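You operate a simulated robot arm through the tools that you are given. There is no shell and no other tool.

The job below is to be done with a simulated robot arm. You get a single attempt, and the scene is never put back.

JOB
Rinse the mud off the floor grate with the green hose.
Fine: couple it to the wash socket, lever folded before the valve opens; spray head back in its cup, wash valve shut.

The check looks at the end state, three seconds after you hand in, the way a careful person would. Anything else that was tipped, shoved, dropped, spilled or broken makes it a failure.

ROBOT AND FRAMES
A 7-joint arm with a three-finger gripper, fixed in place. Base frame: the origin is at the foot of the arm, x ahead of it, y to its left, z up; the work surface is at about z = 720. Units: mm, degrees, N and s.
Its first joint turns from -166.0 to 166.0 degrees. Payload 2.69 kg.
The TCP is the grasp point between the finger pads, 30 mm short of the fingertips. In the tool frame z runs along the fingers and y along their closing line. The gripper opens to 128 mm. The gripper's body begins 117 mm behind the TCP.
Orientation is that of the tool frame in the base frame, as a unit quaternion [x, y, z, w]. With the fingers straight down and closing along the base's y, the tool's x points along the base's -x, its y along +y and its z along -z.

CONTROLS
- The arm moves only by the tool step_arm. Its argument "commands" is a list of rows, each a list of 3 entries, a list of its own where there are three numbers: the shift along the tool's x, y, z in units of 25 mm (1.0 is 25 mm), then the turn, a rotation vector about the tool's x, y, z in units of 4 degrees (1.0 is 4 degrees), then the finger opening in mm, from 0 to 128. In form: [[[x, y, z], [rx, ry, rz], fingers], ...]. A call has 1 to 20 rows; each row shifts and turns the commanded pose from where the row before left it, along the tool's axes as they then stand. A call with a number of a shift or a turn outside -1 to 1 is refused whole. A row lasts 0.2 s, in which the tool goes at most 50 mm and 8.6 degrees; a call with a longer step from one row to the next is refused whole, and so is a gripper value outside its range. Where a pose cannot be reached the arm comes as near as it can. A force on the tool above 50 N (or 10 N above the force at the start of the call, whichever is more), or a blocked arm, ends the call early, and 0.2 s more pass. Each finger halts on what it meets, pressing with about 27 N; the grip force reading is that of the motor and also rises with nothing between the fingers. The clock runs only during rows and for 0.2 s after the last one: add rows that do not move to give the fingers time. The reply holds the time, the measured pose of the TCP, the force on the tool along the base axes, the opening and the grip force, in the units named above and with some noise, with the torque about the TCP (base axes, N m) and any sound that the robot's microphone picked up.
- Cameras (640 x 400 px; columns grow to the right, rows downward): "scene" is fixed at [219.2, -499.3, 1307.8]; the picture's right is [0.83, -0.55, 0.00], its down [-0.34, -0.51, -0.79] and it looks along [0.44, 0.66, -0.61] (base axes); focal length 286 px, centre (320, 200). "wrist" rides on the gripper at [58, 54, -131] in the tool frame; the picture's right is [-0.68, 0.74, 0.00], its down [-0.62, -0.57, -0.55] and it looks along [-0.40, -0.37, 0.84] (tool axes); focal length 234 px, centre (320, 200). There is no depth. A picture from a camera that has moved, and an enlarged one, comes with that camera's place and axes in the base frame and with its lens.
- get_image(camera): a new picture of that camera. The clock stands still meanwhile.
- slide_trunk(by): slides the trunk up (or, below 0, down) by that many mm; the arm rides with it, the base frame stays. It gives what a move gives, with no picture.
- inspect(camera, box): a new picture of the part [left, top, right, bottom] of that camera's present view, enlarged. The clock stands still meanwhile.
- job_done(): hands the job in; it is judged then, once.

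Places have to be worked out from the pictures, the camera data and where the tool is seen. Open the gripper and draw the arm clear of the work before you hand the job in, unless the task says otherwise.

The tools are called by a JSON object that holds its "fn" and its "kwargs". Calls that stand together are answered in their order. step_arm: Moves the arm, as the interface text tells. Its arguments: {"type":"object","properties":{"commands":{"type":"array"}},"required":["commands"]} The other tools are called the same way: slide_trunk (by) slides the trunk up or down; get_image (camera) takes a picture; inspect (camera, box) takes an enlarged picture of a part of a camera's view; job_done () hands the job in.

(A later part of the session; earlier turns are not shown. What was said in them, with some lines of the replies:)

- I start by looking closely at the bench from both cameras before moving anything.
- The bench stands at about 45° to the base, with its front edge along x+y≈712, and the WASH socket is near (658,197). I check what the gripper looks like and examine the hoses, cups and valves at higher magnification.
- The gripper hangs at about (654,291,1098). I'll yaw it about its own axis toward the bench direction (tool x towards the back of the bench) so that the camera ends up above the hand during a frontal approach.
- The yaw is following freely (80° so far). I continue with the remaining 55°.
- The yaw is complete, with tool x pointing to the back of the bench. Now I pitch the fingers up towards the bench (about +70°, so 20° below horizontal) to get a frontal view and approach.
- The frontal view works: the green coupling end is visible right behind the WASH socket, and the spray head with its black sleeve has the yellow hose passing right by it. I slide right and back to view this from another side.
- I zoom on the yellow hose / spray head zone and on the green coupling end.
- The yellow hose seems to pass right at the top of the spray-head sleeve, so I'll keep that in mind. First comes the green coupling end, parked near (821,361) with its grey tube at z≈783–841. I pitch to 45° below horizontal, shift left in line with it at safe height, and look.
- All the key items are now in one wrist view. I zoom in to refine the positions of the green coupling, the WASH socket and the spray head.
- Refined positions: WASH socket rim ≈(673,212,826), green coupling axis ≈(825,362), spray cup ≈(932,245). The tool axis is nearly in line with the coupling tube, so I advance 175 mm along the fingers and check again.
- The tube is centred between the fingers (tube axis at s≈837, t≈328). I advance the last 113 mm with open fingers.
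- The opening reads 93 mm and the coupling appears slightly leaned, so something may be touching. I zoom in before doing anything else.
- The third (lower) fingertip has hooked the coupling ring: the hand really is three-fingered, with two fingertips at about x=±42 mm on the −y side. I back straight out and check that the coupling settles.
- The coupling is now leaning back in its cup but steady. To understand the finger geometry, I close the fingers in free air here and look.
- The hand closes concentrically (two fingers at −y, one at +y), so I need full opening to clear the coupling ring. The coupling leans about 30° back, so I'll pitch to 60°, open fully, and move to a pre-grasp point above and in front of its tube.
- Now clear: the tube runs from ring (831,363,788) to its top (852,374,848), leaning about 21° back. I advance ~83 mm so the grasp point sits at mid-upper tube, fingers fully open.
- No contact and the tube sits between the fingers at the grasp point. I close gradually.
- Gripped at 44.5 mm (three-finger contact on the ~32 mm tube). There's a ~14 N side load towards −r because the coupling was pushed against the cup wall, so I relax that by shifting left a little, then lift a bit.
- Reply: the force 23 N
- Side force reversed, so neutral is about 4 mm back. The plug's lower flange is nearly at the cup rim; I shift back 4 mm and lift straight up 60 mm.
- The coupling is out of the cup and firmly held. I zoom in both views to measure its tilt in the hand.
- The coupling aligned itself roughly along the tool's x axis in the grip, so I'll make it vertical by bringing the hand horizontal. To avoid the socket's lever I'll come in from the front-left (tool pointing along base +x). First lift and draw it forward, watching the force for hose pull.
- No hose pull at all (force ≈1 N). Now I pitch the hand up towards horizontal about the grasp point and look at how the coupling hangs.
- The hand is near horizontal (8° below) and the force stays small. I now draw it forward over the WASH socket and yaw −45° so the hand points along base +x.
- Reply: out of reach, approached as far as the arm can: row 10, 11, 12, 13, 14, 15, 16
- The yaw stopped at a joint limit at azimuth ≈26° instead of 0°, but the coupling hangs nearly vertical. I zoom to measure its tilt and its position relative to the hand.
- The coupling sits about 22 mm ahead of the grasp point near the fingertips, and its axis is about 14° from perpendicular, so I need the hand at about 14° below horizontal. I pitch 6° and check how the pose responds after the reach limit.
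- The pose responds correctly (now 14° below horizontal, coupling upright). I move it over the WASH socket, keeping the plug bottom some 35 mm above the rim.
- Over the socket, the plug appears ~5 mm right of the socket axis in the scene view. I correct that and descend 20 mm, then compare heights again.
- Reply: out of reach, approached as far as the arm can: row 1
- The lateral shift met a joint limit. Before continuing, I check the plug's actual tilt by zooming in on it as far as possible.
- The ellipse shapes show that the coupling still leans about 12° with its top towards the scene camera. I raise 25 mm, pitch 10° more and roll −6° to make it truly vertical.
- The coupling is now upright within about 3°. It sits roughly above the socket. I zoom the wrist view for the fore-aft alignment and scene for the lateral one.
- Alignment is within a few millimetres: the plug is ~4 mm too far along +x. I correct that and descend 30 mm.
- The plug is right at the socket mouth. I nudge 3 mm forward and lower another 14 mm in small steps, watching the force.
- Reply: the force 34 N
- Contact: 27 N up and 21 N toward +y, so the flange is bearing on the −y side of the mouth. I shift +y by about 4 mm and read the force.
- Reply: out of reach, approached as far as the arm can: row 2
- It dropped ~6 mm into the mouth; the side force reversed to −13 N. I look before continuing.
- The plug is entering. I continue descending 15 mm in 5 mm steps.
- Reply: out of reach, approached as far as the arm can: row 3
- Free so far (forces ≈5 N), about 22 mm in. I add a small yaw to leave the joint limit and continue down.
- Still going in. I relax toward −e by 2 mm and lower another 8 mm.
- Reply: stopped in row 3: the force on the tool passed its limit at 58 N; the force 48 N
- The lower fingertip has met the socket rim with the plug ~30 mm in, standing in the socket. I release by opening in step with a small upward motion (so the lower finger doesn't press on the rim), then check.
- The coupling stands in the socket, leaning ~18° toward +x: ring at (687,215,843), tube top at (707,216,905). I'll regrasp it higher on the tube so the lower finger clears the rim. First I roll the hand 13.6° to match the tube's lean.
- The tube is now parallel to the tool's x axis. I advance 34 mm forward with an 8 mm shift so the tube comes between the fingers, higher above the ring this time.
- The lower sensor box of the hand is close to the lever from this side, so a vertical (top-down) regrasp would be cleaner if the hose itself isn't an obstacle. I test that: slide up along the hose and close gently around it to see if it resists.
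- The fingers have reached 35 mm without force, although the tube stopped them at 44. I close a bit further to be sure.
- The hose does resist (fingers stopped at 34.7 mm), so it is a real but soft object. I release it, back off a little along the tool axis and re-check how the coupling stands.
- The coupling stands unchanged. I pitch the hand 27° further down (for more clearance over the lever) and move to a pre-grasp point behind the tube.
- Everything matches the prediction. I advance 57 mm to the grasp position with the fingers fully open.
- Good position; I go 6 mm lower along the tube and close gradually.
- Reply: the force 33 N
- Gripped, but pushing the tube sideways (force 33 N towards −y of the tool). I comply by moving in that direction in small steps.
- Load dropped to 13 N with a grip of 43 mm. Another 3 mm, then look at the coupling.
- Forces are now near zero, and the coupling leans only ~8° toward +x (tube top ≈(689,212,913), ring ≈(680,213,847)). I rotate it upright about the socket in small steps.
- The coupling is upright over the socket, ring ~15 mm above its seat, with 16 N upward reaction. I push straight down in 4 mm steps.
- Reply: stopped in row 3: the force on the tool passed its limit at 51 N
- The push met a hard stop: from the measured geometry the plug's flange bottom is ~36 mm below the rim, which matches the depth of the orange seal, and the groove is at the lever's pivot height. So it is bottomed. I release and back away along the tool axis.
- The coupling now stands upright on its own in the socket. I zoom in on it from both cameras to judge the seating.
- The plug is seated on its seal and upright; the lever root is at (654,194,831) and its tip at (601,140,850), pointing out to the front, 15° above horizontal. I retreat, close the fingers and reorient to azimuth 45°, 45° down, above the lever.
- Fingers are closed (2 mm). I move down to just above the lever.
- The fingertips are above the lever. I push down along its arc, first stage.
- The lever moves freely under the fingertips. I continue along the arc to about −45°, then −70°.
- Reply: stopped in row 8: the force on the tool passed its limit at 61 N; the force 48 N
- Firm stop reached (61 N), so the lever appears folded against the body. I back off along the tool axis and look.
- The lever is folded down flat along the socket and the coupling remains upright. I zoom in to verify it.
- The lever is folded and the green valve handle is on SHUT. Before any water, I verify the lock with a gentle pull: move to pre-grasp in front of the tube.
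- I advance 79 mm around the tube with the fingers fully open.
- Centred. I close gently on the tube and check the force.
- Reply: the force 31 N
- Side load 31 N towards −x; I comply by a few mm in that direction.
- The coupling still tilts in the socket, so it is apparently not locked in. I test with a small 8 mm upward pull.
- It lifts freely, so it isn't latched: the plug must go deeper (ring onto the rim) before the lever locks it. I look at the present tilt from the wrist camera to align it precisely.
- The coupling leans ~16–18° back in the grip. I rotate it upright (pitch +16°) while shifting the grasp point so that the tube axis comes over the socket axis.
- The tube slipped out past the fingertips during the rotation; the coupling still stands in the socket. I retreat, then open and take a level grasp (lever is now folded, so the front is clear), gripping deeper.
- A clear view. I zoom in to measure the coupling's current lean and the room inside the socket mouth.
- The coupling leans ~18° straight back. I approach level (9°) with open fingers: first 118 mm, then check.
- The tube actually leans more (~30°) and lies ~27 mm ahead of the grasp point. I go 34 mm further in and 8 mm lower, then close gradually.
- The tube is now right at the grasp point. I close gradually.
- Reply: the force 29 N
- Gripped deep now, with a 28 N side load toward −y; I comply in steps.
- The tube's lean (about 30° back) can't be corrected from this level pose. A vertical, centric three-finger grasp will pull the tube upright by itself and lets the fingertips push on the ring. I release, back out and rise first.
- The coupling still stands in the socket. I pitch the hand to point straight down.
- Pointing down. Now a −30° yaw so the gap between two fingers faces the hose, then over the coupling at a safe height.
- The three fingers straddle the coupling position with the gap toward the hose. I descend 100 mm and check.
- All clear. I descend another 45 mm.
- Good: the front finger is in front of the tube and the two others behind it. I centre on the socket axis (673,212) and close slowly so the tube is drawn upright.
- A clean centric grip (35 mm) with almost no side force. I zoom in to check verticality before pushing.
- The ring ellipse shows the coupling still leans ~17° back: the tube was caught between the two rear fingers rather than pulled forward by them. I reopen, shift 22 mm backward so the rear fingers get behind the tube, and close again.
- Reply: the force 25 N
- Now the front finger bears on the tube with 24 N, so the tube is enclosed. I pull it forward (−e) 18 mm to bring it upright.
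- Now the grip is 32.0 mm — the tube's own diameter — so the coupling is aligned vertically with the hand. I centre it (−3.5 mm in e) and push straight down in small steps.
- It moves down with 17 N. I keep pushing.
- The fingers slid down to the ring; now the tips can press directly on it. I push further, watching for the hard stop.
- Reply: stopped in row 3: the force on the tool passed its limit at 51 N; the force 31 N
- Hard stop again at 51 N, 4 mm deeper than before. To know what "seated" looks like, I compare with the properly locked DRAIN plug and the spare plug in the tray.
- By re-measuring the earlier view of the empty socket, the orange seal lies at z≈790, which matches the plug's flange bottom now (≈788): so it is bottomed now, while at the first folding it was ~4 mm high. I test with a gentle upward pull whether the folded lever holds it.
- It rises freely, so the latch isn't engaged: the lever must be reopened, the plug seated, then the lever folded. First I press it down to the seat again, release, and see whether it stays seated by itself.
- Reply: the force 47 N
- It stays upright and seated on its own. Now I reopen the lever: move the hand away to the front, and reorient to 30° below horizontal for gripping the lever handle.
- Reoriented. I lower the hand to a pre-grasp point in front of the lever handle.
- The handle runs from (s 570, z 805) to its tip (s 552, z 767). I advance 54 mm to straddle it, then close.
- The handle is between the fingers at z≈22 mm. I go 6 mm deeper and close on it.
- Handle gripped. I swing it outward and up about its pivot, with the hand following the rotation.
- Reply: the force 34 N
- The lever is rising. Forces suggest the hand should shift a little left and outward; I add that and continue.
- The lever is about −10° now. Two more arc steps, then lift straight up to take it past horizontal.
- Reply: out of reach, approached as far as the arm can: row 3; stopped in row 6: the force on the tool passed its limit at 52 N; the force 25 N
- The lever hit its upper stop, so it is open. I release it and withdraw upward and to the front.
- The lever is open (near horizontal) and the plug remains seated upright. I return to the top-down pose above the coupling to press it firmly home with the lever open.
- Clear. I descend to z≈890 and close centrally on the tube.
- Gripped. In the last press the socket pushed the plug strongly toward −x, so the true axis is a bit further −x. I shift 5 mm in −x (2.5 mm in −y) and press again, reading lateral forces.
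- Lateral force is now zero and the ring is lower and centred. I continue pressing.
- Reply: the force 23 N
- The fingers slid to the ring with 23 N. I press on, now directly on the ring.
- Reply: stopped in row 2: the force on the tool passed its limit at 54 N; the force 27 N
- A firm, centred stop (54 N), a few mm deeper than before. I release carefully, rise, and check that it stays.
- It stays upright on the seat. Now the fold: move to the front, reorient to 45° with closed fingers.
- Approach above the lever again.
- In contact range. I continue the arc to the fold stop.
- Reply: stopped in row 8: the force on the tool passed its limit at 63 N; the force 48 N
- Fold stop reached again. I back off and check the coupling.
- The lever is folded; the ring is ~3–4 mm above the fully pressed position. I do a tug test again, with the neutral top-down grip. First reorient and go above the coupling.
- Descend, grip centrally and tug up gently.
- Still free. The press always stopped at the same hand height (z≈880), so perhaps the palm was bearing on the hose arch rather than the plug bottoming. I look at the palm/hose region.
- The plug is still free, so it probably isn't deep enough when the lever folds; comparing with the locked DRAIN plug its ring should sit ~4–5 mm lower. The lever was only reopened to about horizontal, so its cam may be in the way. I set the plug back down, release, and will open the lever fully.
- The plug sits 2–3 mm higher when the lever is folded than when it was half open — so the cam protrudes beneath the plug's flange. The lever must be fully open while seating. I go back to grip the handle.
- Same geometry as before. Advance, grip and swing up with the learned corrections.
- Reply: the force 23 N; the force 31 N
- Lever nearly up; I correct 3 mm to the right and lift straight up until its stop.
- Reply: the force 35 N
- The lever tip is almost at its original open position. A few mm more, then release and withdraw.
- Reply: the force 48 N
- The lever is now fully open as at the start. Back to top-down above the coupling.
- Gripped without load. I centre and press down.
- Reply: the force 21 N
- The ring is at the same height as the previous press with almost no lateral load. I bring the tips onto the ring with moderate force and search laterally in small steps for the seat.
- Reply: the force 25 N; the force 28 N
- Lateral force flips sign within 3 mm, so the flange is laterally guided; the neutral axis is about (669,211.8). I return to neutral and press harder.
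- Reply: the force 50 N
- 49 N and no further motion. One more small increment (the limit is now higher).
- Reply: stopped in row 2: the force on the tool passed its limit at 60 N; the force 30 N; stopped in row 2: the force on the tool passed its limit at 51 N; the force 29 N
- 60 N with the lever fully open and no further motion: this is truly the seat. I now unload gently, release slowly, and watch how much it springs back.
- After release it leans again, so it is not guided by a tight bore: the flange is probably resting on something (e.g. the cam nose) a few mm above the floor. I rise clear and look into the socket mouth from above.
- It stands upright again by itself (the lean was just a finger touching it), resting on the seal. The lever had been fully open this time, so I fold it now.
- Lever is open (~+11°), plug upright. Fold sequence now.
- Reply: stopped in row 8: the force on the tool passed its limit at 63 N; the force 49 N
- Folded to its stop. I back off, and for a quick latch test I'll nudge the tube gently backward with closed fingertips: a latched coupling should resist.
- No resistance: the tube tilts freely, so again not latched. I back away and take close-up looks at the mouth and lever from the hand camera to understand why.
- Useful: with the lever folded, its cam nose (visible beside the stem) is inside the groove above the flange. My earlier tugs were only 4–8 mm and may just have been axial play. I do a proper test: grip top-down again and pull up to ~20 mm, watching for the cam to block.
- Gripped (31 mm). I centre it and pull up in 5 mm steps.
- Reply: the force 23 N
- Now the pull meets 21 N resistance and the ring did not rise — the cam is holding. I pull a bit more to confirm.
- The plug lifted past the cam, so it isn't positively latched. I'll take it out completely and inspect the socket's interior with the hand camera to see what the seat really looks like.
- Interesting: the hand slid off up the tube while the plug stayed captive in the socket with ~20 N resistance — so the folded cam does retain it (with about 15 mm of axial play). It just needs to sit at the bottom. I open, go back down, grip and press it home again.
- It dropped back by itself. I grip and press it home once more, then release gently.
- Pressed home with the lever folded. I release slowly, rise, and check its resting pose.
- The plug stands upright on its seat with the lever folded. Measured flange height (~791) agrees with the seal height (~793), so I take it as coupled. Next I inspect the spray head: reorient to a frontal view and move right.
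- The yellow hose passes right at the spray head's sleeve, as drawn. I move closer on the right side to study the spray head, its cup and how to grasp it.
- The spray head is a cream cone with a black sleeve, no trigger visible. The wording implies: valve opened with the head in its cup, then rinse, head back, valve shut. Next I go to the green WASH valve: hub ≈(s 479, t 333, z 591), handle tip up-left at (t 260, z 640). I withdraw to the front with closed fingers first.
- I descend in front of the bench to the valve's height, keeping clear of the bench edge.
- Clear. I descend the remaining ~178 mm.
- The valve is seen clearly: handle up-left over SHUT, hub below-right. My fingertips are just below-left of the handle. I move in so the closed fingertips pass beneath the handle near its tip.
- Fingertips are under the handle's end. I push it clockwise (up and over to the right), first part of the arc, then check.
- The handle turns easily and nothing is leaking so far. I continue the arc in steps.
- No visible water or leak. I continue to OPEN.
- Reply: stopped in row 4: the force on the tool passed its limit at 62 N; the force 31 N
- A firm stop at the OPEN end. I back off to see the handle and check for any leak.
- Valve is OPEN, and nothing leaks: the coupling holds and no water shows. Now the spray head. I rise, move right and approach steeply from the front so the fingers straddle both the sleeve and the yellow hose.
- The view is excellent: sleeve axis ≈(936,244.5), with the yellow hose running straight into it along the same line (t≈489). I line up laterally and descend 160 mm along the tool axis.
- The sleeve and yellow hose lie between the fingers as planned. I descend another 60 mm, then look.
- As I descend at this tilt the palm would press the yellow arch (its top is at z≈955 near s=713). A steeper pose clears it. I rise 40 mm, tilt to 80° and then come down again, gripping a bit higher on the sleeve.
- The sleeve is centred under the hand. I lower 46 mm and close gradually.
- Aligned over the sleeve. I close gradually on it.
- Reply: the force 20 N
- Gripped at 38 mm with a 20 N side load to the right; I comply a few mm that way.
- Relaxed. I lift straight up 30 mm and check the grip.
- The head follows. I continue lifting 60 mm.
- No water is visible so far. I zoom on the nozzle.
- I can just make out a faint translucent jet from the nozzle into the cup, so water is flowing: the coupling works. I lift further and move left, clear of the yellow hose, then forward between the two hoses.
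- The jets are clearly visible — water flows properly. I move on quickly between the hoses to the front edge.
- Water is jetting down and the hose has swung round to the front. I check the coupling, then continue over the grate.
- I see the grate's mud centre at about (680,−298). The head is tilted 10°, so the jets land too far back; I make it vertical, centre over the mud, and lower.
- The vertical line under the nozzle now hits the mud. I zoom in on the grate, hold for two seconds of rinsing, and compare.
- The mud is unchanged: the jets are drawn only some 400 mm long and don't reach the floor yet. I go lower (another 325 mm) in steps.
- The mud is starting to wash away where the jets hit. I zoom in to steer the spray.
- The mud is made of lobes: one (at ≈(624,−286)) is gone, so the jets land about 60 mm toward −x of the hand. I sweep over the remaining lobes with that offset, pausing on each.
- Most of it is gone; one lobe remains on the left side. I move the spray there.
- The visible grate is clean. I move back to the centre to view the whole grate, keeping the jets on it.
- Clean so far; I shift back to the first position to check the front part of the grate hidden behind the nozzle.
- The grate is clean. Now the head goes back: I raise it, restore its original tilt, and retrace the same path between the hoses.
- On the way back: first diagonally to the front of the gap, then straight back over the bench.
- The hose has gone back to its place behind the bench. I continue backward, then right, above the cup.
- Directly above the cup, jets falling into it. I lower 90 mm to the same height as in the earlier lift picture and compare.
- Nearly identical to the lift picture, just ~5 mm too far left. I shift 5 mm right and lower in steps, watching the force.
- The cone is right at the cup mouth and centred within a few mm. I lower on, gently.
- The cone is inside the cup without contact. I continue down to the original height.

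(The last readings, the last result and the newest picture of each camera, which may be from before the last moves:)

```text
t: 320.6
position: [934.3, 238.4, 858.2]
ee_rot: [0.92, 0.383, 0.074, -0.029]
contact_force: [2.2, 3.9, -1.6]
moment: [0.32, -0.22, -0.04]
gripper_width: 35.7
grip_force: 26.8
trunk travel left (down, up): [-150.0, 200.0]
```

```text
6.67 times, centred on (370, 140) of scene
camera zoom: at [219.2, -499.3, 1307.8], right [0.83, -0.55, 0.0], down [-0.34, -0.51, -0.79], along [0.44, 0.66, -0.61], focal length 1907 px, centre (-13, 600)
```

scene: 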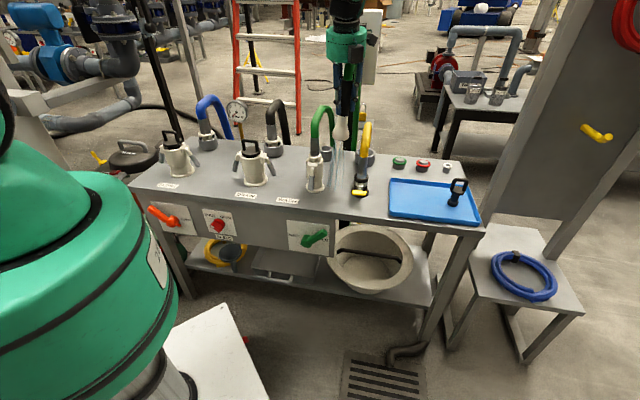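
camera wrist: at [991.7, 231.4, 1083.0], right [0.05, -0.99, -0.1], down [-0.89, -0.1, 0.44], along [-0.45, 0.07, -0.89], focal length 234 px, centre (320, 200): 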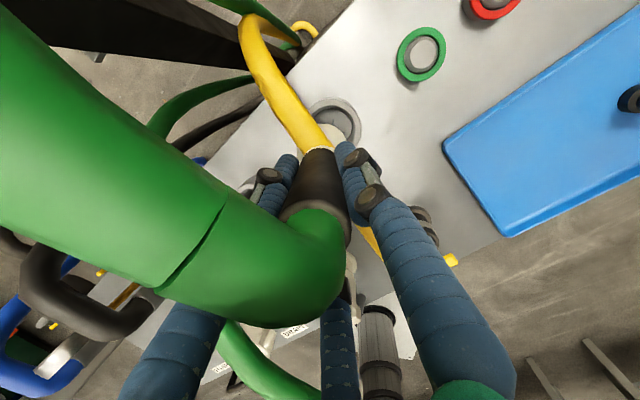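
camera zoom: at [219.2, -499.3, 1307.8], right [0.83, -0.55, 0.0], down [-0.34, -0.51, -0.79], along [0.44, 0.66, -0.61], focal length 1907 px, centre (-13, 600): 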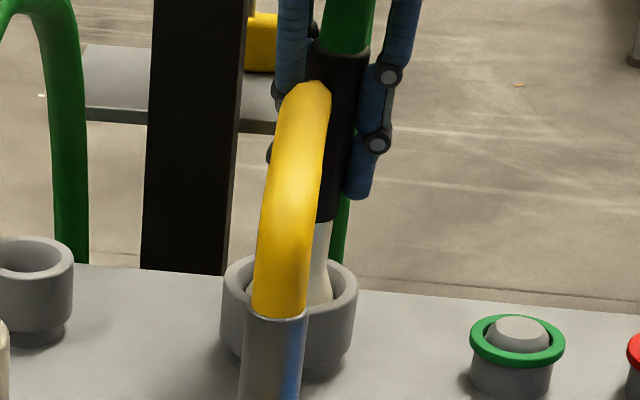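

Slight contact with the cup wall; I comply 1.5 mm and lower the last 10 mm.

{"fn": "step_arm", "kwargs": {"commands": [[[0.06, 0, 0], [0, 0, 0], 10], [[-0.03, 0, 0.2], [0, 0, 0], 10], [[-0.03, 0, 0.2], [0, 0, 0], 10], [[0, 0, 0], [0, 0, 0], 10]]}}

{"fn": "inspect", "kwargs": {"camera": "scene", "box": [350, 110, 390, 170]}}

{"fn": "get_image", "kwargs": {"camera": "wrist"}}

```text
t: 321.6
position: [933.3, 238.8, 850.8]
ee_rot: [0.92, 0.384, 0.074, -0.03]
contact_force: [1.5, -1.3, 0.2]
moment: [-0.21, -0.14, -0.01]
gripper_width: 35.7
grip_force: 27.4
trunk travel left (down, up): [-150.0, 200.0]
```

```text
6.67 times, centred on (370, 140) of scene
camera zoom: at [219.2, -499.3, 1307.8], right [0.83, -0.55, 0.0], down [-0.34, -0.51, -0.79], along [0.44, 0.66, -0.61], focal length 1907 px, centre (-13, 600)
```

zoom: 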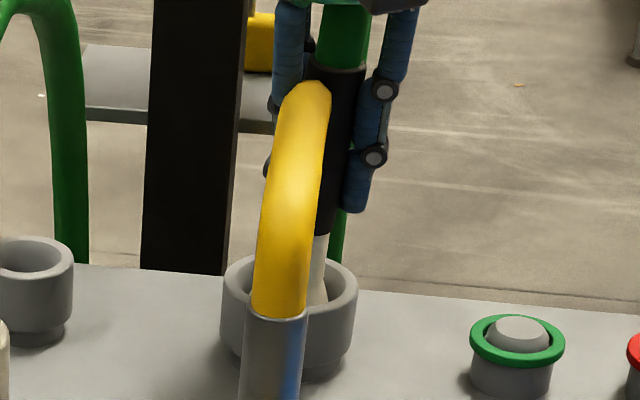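

```text
taken
camera wrist: at [997.7, 227.9, 989.0], right [0.05, -0.99, -0.1], down [-0.89, -0.1, 0.44], along [-0.45, 0.07, -0.89], focal length 234 px, centre (320, 200)
```

wrist: 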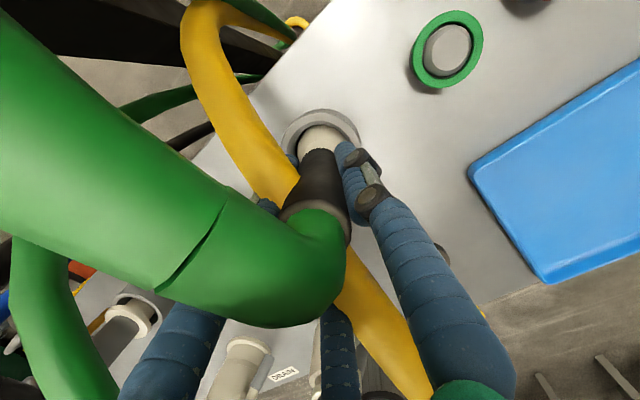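

The head's weight is now carried by the cup. I open the fingers slowly and rise straight up along the tool axis.

{"fn": "step_arm", "kwargs": {"commands": [[[0, 0, 0], [0, 0, 0], 40], [[0, 0, 0], [0, 0, 0], 48], [[0, 0, 0], [0, 0, 0], 60], [[0, 0, 0], [0, 0, 0], 75], [[0, 0, 0], [0, 0, 0], 95], [[0, 0, 0], [0, 0, 0], 115], [[0, 0, 0], [0, 0, 0], 128], [[0, 0, 0], [0, 0, 0], 128]]}}

{"fn": "inspect", "kwargs": {"camera": "scene", "box": [340, 90, 400, 180]}}

{"fn": "get_image", "kwargs": {"camera": "wrist"}}

```text
t: 323.4
position: [933.0, 239.4, 848.8]
ee_rot: [0.92, 0.384, 0.072, -0.029]
contact_force: [0.3, 0.0, 0.2]
moment: [-0.02, -0.01, 0.01]
gripper_width: 128.1
grip_force: 0.2
trunk travel left (down, up): [-150.0, 200.0]
```

```text
4.44 times, centred on (370, 135) of scene
camera zoom: at [219.2, -499.3, 1307.8], right [0.83, -0.55, 0.0], down [-0.34, -0.51, -0.79], along [0.44, 0.66, -0.61], focal length 1272 px, centre (98, 489)
```

zoom: 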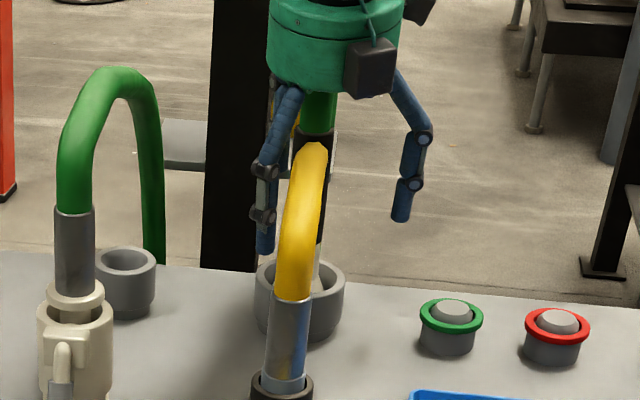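

```text
taken
camera wrist: at [997.5, 228.0, 988.7], right [0.05, -0.99, -0.1], down [-0.89, -0.1, 0.44], along [-0.45, 0.07, -0.89], focal length 234 px, centre (320, 200)
```

wrist: 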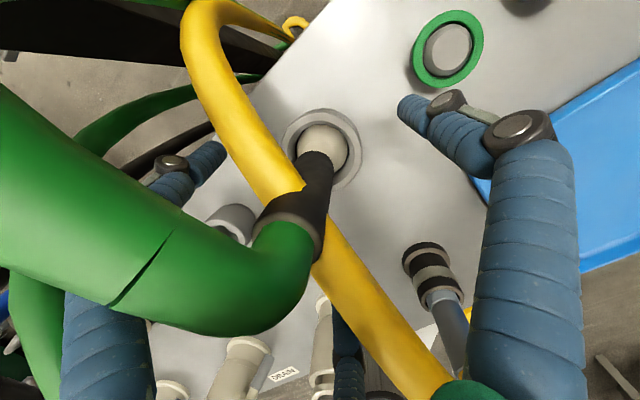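

The spray head is back in its cup. I retreat upward the way I came.

{"fn": "step_arm", "kwargs": {"commands": [[[0.05, 0, -0.6], [0, 0, 0], 128], [[0.05, 0, -0.8], [0, 0, 0], 128], [[0.05, 0, -0.8], [0, 0, 0], 128], [[0.05, 0, -0.8], [0, 0, 0], 128], [[0.05, 0, -0.8], [0, 0, 0], 128], [[0.05, 0, -0.8], [0, 0, 0], 128], [[0, 0, -0.8], [0, 0, 0], 128], [[0, 0, -0.8], [0, 0, 0], 128], [[0, 0, -0.8], [0, 0, 0], 128], [[0, 0, 0], [0, 0, 0], 128]]}}

{"fn": "get_image", "kwargs": {"camera": "wrist"}}

{"fn": "inspect", "kwargs": {"camera": "scene", "box": [280, 80, 410, 200]}}

```text
t: 325.6
position: [920.6, 226.3, 1023.0]
ee_rot: [0.92, 0.384, 0.072, -0.029]
contact_force: [0.9, -0.1, 0.3]
moment: [0.01, -0.01, -0.04]
gripper_width: 127.8
grip_force: 0.1
trunk travel left (down, up): [-150.0, 200.0]
```

```text
taken
camera wrist: at [984.8, 214.3, 1162.3], right [0.05, -0.99, -0.1], down [-0.89, -0.1, 0.44], along [-0.45, 0.07, -0.89], focal length 234 px, centre (320, 200)
```

wrist: 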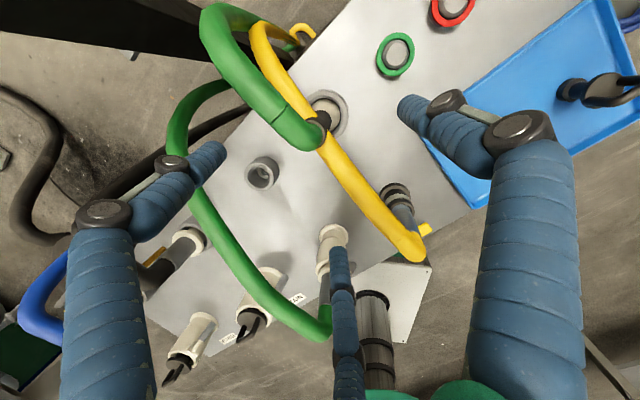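

```text
3.33 times, centred on (345, 140) of scene
camera zoom: at [219.2, -499.3, 1307.8], right [0.83, -0.55, 0.0], down [-0.34, -0.51, -0.79], along [0.44, 0.66, -0.61], focal length 954 px, centre (237, 400)
```

zoom: 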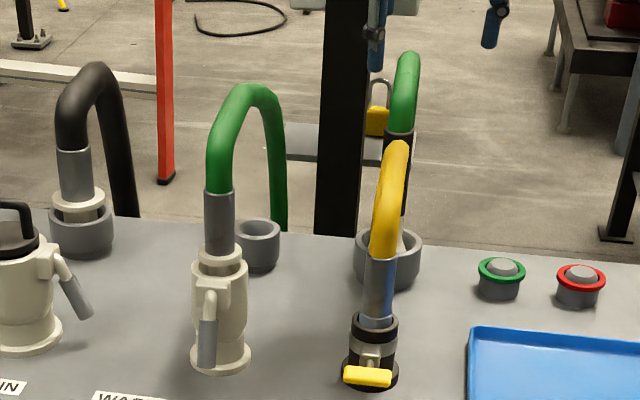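

{"fn": "inspect", "kwargs": {"camera": "scene", "box": [350, 90, 390, 170]}}

{"fn": "inspect", "kwargs": {"camera": "wrist", "box": [280, 70, 380, 170]}}

{"fn": "inspect", "kwargs": {"camera": "scene", "box": [300, 130, 328, 170]}}

```text
5.00 times, centred on (370, 130) of scene
camera zoom: at [219.2, -499.3, 1307.8], right [0.83, -0.55, 0.0], down [-0.34, -0.51, -0.79], along [0.44, 0.66, -0.61], focal length 1431 px, centre (70, 550)
```

zoom: 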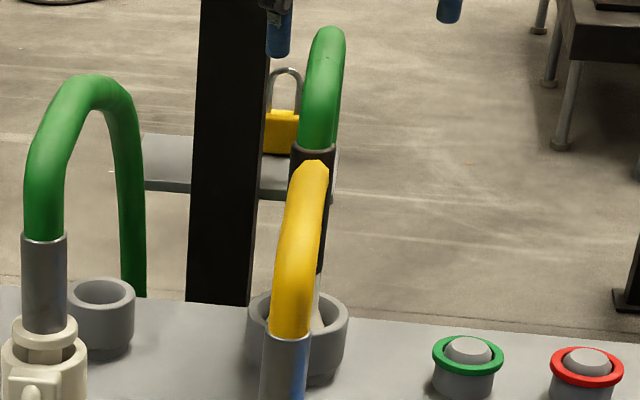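

```text
4.00 times, centred on (330, 120) of wrist
camera zoom: at [984.8, 214.3, 1162.3], right [0.05, -0.99, -0.1], down [-0.89, -0.1, 0.44], along [-0.45, 0.07, -0.89], focal length 937 px, centre (280, 520)
```

zoom: 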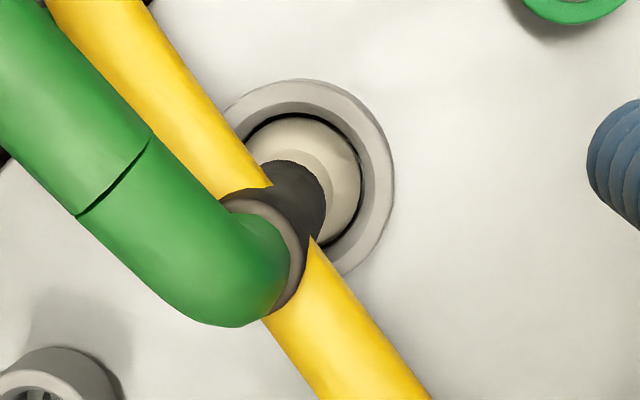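

```text
10.00 times, centred on (314, 150) of scene
camera zoom: at [219.2, -499.3, 1307.8], right [0.83, -0.55, 0.0], down [-0.34, -0.51, -0.79], along [0.44, 0.66, -0.61], focal length 2861 px, centre (380, 700)
```

zoom: 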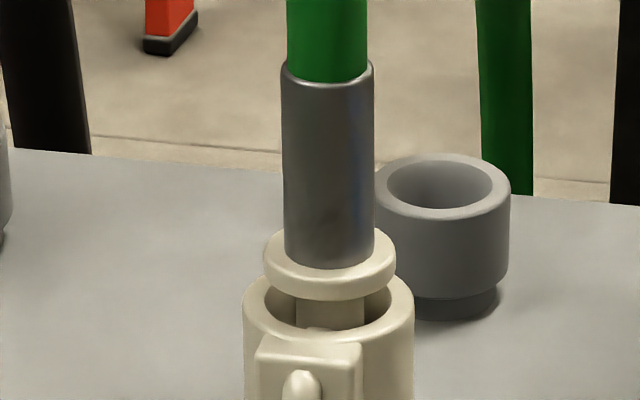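

Everything is in place: head snug in its cup, coupling exactly as before. Now shut the valve: I go to the front with closed fingers.

{"fn": "step_arm", "kwargs": {"commands": [[[-1, 0, -0.25], [0, 0, 0], 90], [[-1, 0, -0.25], [0, 0, 0], 50], [[-1, 0, -0.17], [0, 0, 0], 10], [[-1, 0, -0.17], [0, 0, 0], 0], [[-1, 0, -0.17], [0, 0, 0], 0], [[-1, 0, -0.17], [0, 0, 0], 0], [[-1, 0, -0.17], [0, 0, 0], 0], [[-1, 0, -0.17], [0, 0, 0], 0], [[-1, 0, -0.17], [0, 0, 0], 0], [[-1, 0, -0.17], [0, 0, 0], 0], [[-1, 0, -0.17], [0, 0, 0], 0], [[-1, 0, -0.17], [0, 0, 0], 0], [[-1, 0, -0.17], [0, 0, 0], 0], [[-1, 0, -0.17], [0, 0, 0], 0], [[-1, 0, -0.17], [0, 0, 0], 0], [[0, 0, 0], [0, 0, 0], 0]]}}

{"fn": "step_arm", "kwargs": {"commands": [[[0, -1, 0], [0, 1, 0], 0], [[0, -1, 0], [0, 1, 0], 0], [[0, -0.8, 0], [0, 1, 0], 0], [[0, 0, 0], [0, 1, 0], 0], [[0, 0, 0], [0, 1, 0], 0], [[0, 0, 0], [0, 1, 0], 0], [[0, 0, 0], [0, 1, 0], 0], [[0, 0, 0], [0, 1, 0], 0], [[0, 0, 0], [0, 1, 0], 0], [[0, 0, 0], [0, 1, 0], 0], [[0, 0, 0], [0, 0, 0], 0]]}}

{"fn": "get_image", "kwargs": {"camera": "wrist"}}

```text
t: 329.0
position: [651.3, -44.7, 1031.4]
ee_rot: [0.92, 0.385, 0.074, -0.03]
contact_force: [0.7, -0.5, -0.1]
moment: [0.03, -0.09, 0.0]
gripper_width: 2.1
grip_force: 27.3
trunk travel left (down, up): [-150.0, 200.0]
```

```text
t: 331.4
position: [601.4, 4.3, 1029.8]
ee_rot: [0.839, 0.352, 0.383, -0.16]
contact_force: [1.0, -0.6, 0.5]
moment: [0.02, -0.03, -0.01]
gripper_width: 2.4
grip_force: 27.4
trunk travel left (down, up): [-150.0, 200.0]
```

```text
taken
camera wrist: at [596.8, -76.6, 1160.3], right [0.21, -0.83, -0.51], down [-0.98, -0.18, -0.11], along [0.0, 0.52, -0.85], focal length 234 px, centre (320, 200)
```

wrist: 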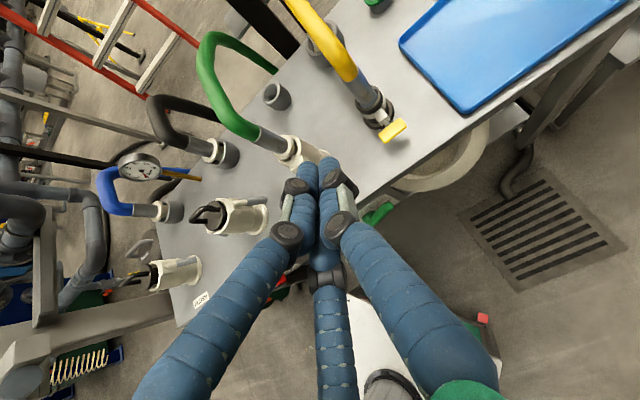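

The grate is visibly clean. I descend in front of the valve, stopping partway to check the bowl's clearance.

{"fn": "step_arm", "kwargs": {"commands": [[[-0.99, 0, 0.829], [0, 0, 0], 0], [[-0.99, 0, 0.829], [0, 0, 0], 0], [[-0.99, 0, 0.829], [0, 0, 0], 0], [[-0.99, 0, 0.829], [0, 0, 0], 0], [[-0.99, 0, 0.829], [0, 0, 0], 0], [[-0.99, 0, 0.829], [0, 0, 0], 0], [[-0.99, 0, 0.829], [0, 0, 0], 0], [[-0.99, 0, 0.829], [0, 0, 0], 0], [[-0.99, 0, 0.829], [0, 0, 0], 0], [[0, 0, 0], [0, 0, 0], 0]]}}

{"fn": "get_image", "kwargs": {"camera": "wrist"}}

{"fn": "inspect", "kwargs": {"camera": "scene", "box": [260, 180, 420, 300]}}

```text
t: 333.6
position: [599.7, 0.7, 737.6]
ee_rot: [0.84, 0.35, 0.383, -0.158]
contact_force: [-0.5, -0.2, -0.6]
moment: [0.04, -0.03, -0.01]
gripper_width: 2.3
grip_force: 27.0
trunk travel left (down, up): [-150.0, 200.0]
```

```text
taken
camera wrist: at [595.2, -80.2, 868.5], right [0.21, -0.83, -0.51], down [-0.98, -0.18, -0.11], along [0.0, 0.52, -0.85], focal length 234 px, centre (320, 200)
```

wrist: 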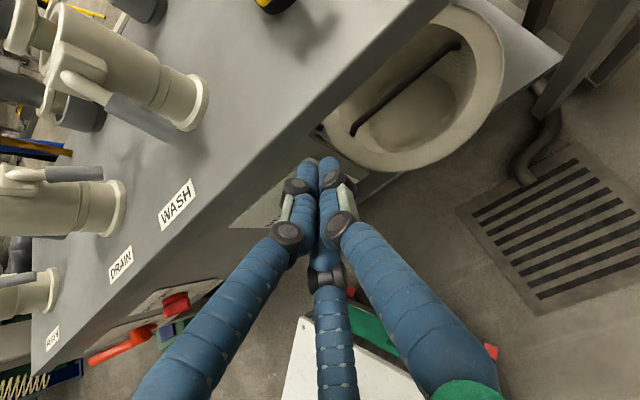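

```text
3.33 times, centred on (340, 240) of scene
camera zoom: at [219.2, -499.3, 1307.8], right [0.83, -0.55, 0.0], down [-0.34, -0.51, -0.79], along [0.44, 0.66, -0.61], focal length 954 px, centre (253, 67)
```

zoom: 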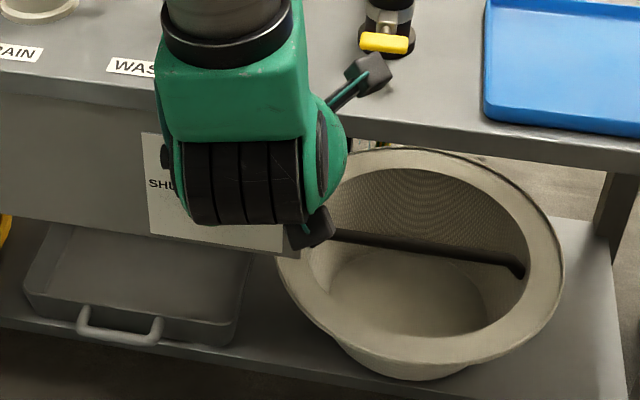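

The bowl's rim is far below (z≈390), so there's room. I descend to just below-right of the handle and move in.

{"fn": "step_arm", "kwargs": {"commands": [[[-0.99, 0, 0.829], [0, 0, 0], 0], [[-0.99, 0, 0.829], [0, 0, 0], 0], [[-0.99, 0, 0.829], [0, 0, 0], 0], [[-0.99, 0, 0.829], [0, 0, 0], 0], [[0, 0, 0], [0, 0, 0], 0]]}}

{"fn": "get_image", "kwargs": {"camera": "wrist"}}

```text
t: 334.8
position: [598.5, -0.1, 611.0]
ee_rot: [0.839, 0.352, 0.383, -0.159]
contact_force: [-0.2, -0.5, 0.2]
moment: [0.0, -0.03, 0.02]
gripper_width: 2.4
grip_force: 26.7
trunk travel left (down, up): [-150.0, 200.0]
```

```text
taken
camera wrist: at [593.2, -80.9, 741.7], right [0.21, -0.83, -0.51], down [-0.98, -0.18, -0.11], along [0.0, 0.52, -0.85], focal length 234 px, centre (320, 200)
```

wrist: 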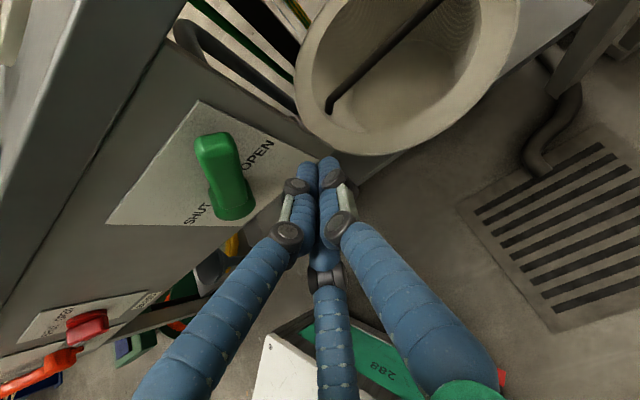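

The handle is over OPEN and my fingertips are to its lower right. I move in 40 mm and then push it counter-clockwise, up and over to the left.

{"fn": "step_arm", "kwargs": {"commands": [[[0.27, 0, 0.3], [0, 0, 0], 0], [[0.26, 0, 0.3], [0, 0, 0], 0], [[0.227, -0.31, -0.197], [0, 0, 0], 0], [[0.227, -0.31, -0.197], [0, 0, 0], 0], [[0.347, -0.17, -0.302], [0, 0, 0], 0], [[0.347, -0.17, -0.302], [0, 0, 0], 0], [[0.302, -0.34, -0.262], [0, 0, 0], 0], [[0.302, -0.34, -0.262], [0, 0, 0], 0]]}}

{"fn": "get_image", "kwargs": {"camera": "wrist"}}

```text
t: 336.6
position: [580.5, 40.3, 667.7]
ee_rot: [0.839, 0.35, 0.384, -0.159]
contact_force: [0.4, -0.8, -0.6]
moment: [0.0, 0.01, 0.0]
gripper_width: 2.6
grip_force: 26.9
trunk travel left (down, up): [-150.0, 200.0]
```

```text
taken
camera wrist: at [576.9, -40.3, 799.0], right [0.21, -0.83, -0.51], down [-0.98, -0.18, -0.11], along [0.0, 0.52, -0.85], focal length 234 px, centre (320, 200)
```

wrist: 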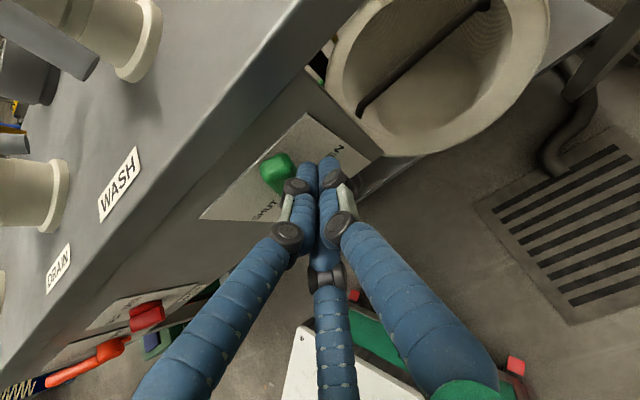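

The handle is moving. I continue to the SHUT side.

{"fn": "step_arm", "kwargs": {"commands": [[[0.189, -0.41, -0.164], [0, 0, 0], 0], [[0.189, -0.41, -0.164], [0, 0, 0], 0], [[0.083, -0.57, -0.072], [0, 0, 0], 0], [[0.083, -0.57, -0.072], [0, 0, 0], 0], [[-0.076, -0.52, 0.066], [0, 0, 0], 0], [[-0.076, -0.52, 0.066], [0, 0, 0], 0], [[-0.121, -0.32, 0.105], [0, 0, 0], 0], [[-0.121, -0.32, 0.105], [0, 0, 0], 0], [[-0.12, -0.2, 0.1], [0, 0, 0], 0]]}}

{"fn": "get_image", "kwargs": {"camera": "wrist"}}

```text
t: 338.6
position: [513.0, 107.9, 668.4]
ee_rot: [0.839, 0.351, 0.384, -0.159]
contact_force: [0.9, -0.3, -0.4]
moment: [-0.01, -0.01, 0.01]
gripper_width: 2.0
grip_force: 27.4
trunk travel left (down, up): [-150.0, 200.0]
```

```text
taken
camera wrist: at [508.3, 27.4, 800.1], right [0.21, -0.83, -0.51], down [-0.98, -0.18, -0.11], along [0.0, 0.52, -0.85], focal length 234 px, centre (320, 200)
```

wrist: 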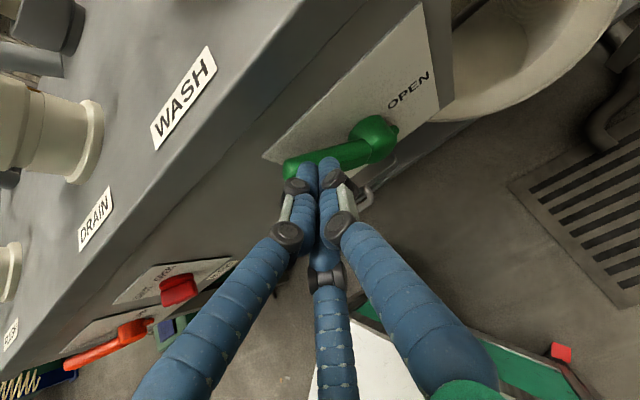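

Handle is back on the left. I push a little further until its stop to be sure it is fully shut.

{"fn": "step_arm", "kwargs": {"commands": [[[-0.2, -0.2, 0.175], [0, 0, 0], 0], [[-0.2, -0.16, 0.175], [0, 0, 0], 0], [[-0.15, -0.1, 0.13], [0, 0, 0], 0], [[-0.15, -0.1, 0.13], [0, 0, 0], 0]]}}

{"fn": "step_arm", "kwargs": {"commands": [[[0.3, 0, -0.26], [0, 0, 0], 0], [[0.3, 0, -0.6], [0, 0, 0], 0], [[0, 0, -1], [0, 0, 0], 0], [[0, -0.5, -1], [0, 0, 0], 0], [[0, -1, -1], [0, 0, 0], 0], [[0, -1, 0], [0, 0, 0], 0], [[0, 0, 0], [0, 0, 0], 0]]}}

{"fn": "inspect", "kwargs": {"camera": "wrist", "box": [300, 40, 500, 200]}}

{"fn": "inspect", "kwargs": {"camera": "scene", "box": [240, 190, 350, 260]}}

```text
t: 339.6
position: [503.4, 117.5, 644.8]
ee_rot: [0.84, 0.351, 0.383, -0.159]
contact_force: [-6.4, -5.9, 1.9]
moment: [0.08, 0.04, 0.04]
gripper_width: 2.2
grip_force: 26.7
trunk travel left (down, up): [-150.0, 200.0]
```

```text
t: 341.2
position: [414.2, 115.8, 719.4]
ee_rot: [0.839, 0.351, 0.384, -0.158]
contact_force: [0.1, 0.0, 1.1]
moment: [-0.03, -0.02, -0.01]
gripper_width: 2.3
grip_force: 26.6
trunk travel left (down, up): [-150.0, 200.0]
```

```text
2.50 times, centred on (400, 120) of wrist
camera zoom: at [409.6, 34.2, 850.3], right [0.21, -0.83, -0.51], down [-0.98, -0.18, -0.11], along [0.0, 0.52, -0.85], focal length 585 px, centre (120, 400)
```

zoom: 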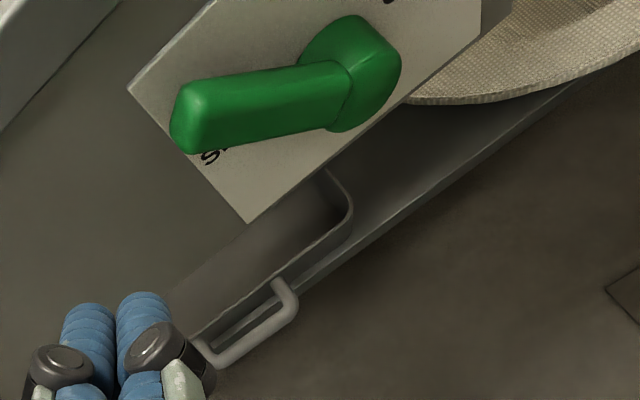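

```text
5.71 times, centred on (295, 225) of scene
camera zoom: at [219.2, -499.3, 1307.8], right [0.83, -0.55, 0.0], down [-0.34, -0.51, -0.79], along [0.44, 0.66, -0.61], focal length 1635 px, centre (463, 57)
```

zoom: 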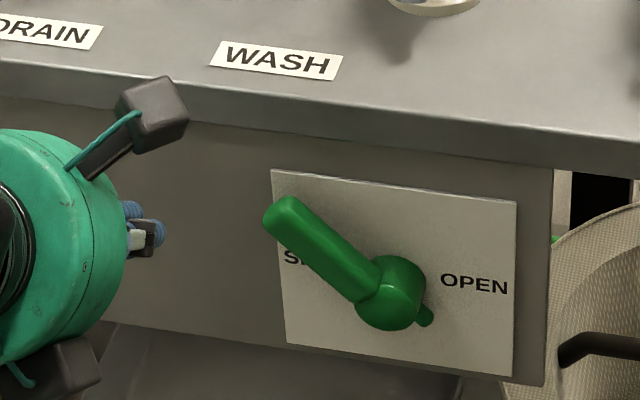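

The valve handle is back exactly on SHUT. I raise the arm clear of the bench, open the gripper and do a final check of everything.

{"fn": "step_arm", "kwargs": {"commands": [[[0.945, 0, -0.82], [0, 0, 0], 0], [[0.945, 0, -0.82], [0, 0, 0], 0], [[0.945, 0, -0.82], [0, 0, 0], 0], [[0.945, 0, -0.82], [0, 0, 0], 0], [[0.945, 0, -0.82], [0, 0, 0], 0], [[0.945, 0, -0.82], [0, 0, 0], 0], [[0.945, 0, -0.82], [0, 0, 0], 0], [[0.945, 0, -0.82], [0, 0, 0], 0], [[0.945, 0, -0.82], [0, 0, 0], 0], [[0.945, 0, -0.82], [0, 0, 0], 30], [[0.945, 0, -0.82], [0, 0, 0], 60], [[0.945, 0, -0.82], [0, 0, 0], 90], [[0, 0, 0], [0, 0, 0], 128], [[0, 0, 0], [0, 0, 0], 128]]}}

{"fn": "get_image", "kwargs": {"camera": "scene"}}

{"fn": "get_image", "kwargs": {"camera": "wrist"}}

{"fn": "inspect", "kwargs": {"camera": "scene", "box": [280, 80, 490, 240]}}

{"fn": "inspect", "kwargs": {"camera": "scene", "box": [300, 120, 340, 190]}}

```text
t: 344.2
position: [414.2, 116.9, 1092.9]
ee_rot: [0.839, 0.351, 0.384, -0.159]
contact_force: [-0.2, 0.3, 0.3]
moment: [0.01, -0.02, -0.01]
gripper_width: 127.9
grip_force: 0.1
trunk travel left (down, up): [-150.0, 200.0]
```

```text
taken
```

scene: 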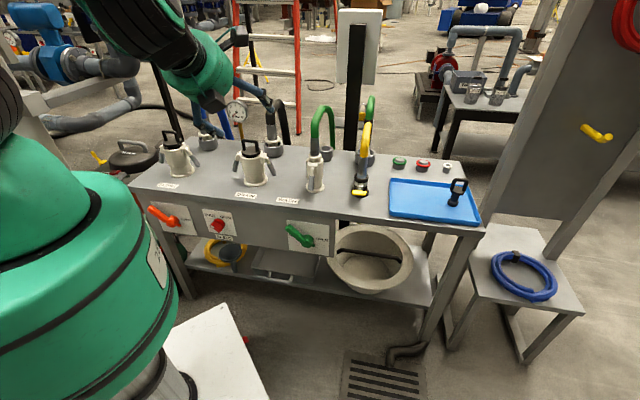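

```text
taken
camera wrist: at [409.9, 36.1, 1224.0], right [0.21, -0.83, -0.51], down [-0.98, -0.18, -0.11], along [0.0, 0.52, -0.85], focal length 234 px, centre (320, 200)
```

wrist: 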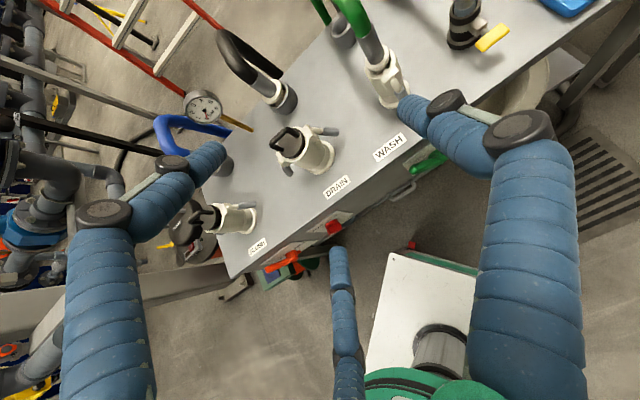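

```text
2.50 times, centred on (385, 160) of scene
camera zoom: at [219.2, -499.3, 1307.8], right [0.83, -0.55, 0.0], down [-0.34, -0.51, -0.79], along [0.44, 0.66, -0.61], focal length 715 px, centre (158, 300)
```

zoom: 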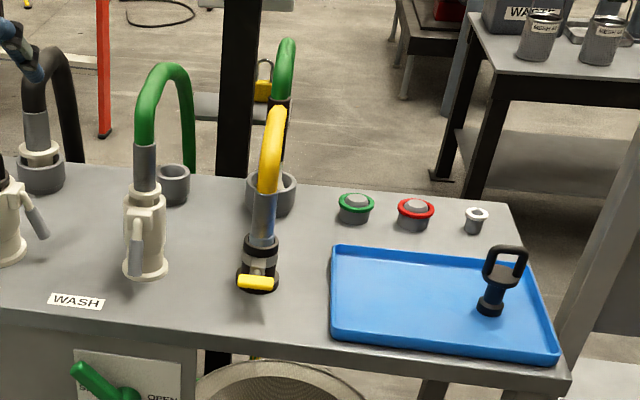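

```text
5.71 times, centred on (320, 155) of scene
camera zoom: at [219.2, -499.3, 1307.8], right [0.83, -0.55, 0.0], down [-0.34, -0.51, -0.79], along [0.44, 0.66, -0.61], focal length 1635 px, centre (320, 457)
```

zoom: 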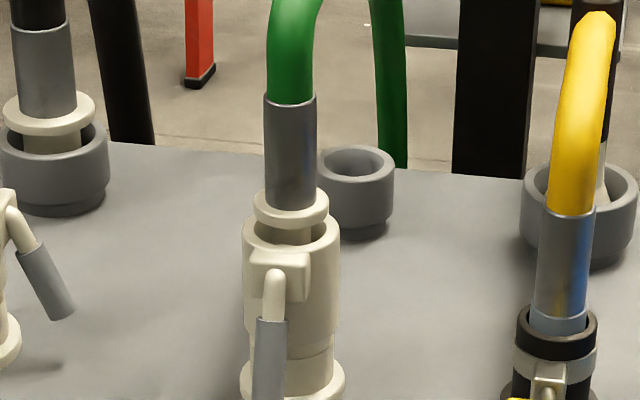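

Final check:
- The grate is clean.
- The green hose is coupled to WASH with the lever folded.
- The spray head is in its cup and the valve handle is on SHUT.
- Nothing else on the bench has moved.

The gripper is open and the arm is clear, so I hand the job in.

{"fn": "job_done", "kwargs": {}}

```text
The job is handed in.
```

The mud is rinsed off the floor grate and I've handed the job in; I haven't seen the result of the check.

- **Coupling:** The green hose is in the WASH socket with its lever folded. The lever was folded before the valve was opened. It took three goes to seat it. Before any water ran, I could still pull the plug up about 15 mm. With the valve open it showed no leak and did not move.
- **Rinse:** All the visible mud came off in one pass.
- **Put away:** The spray head is back in its cup, the WASH valve handle is on SHUT, and the arm is clear with the gripper open.
- **Water on the bench:** I opened the valve with the head still in its cup, so water ran onto the bench top while I carried the head to the grate and back. I don't know if the check counts that as a spill.
- **Yellow hose:** It runs right against the spray head's sleeve, so the fingers had to work around it and may have brushed it. In the last pictures it looked unmoved, and so did everything else on the bench.
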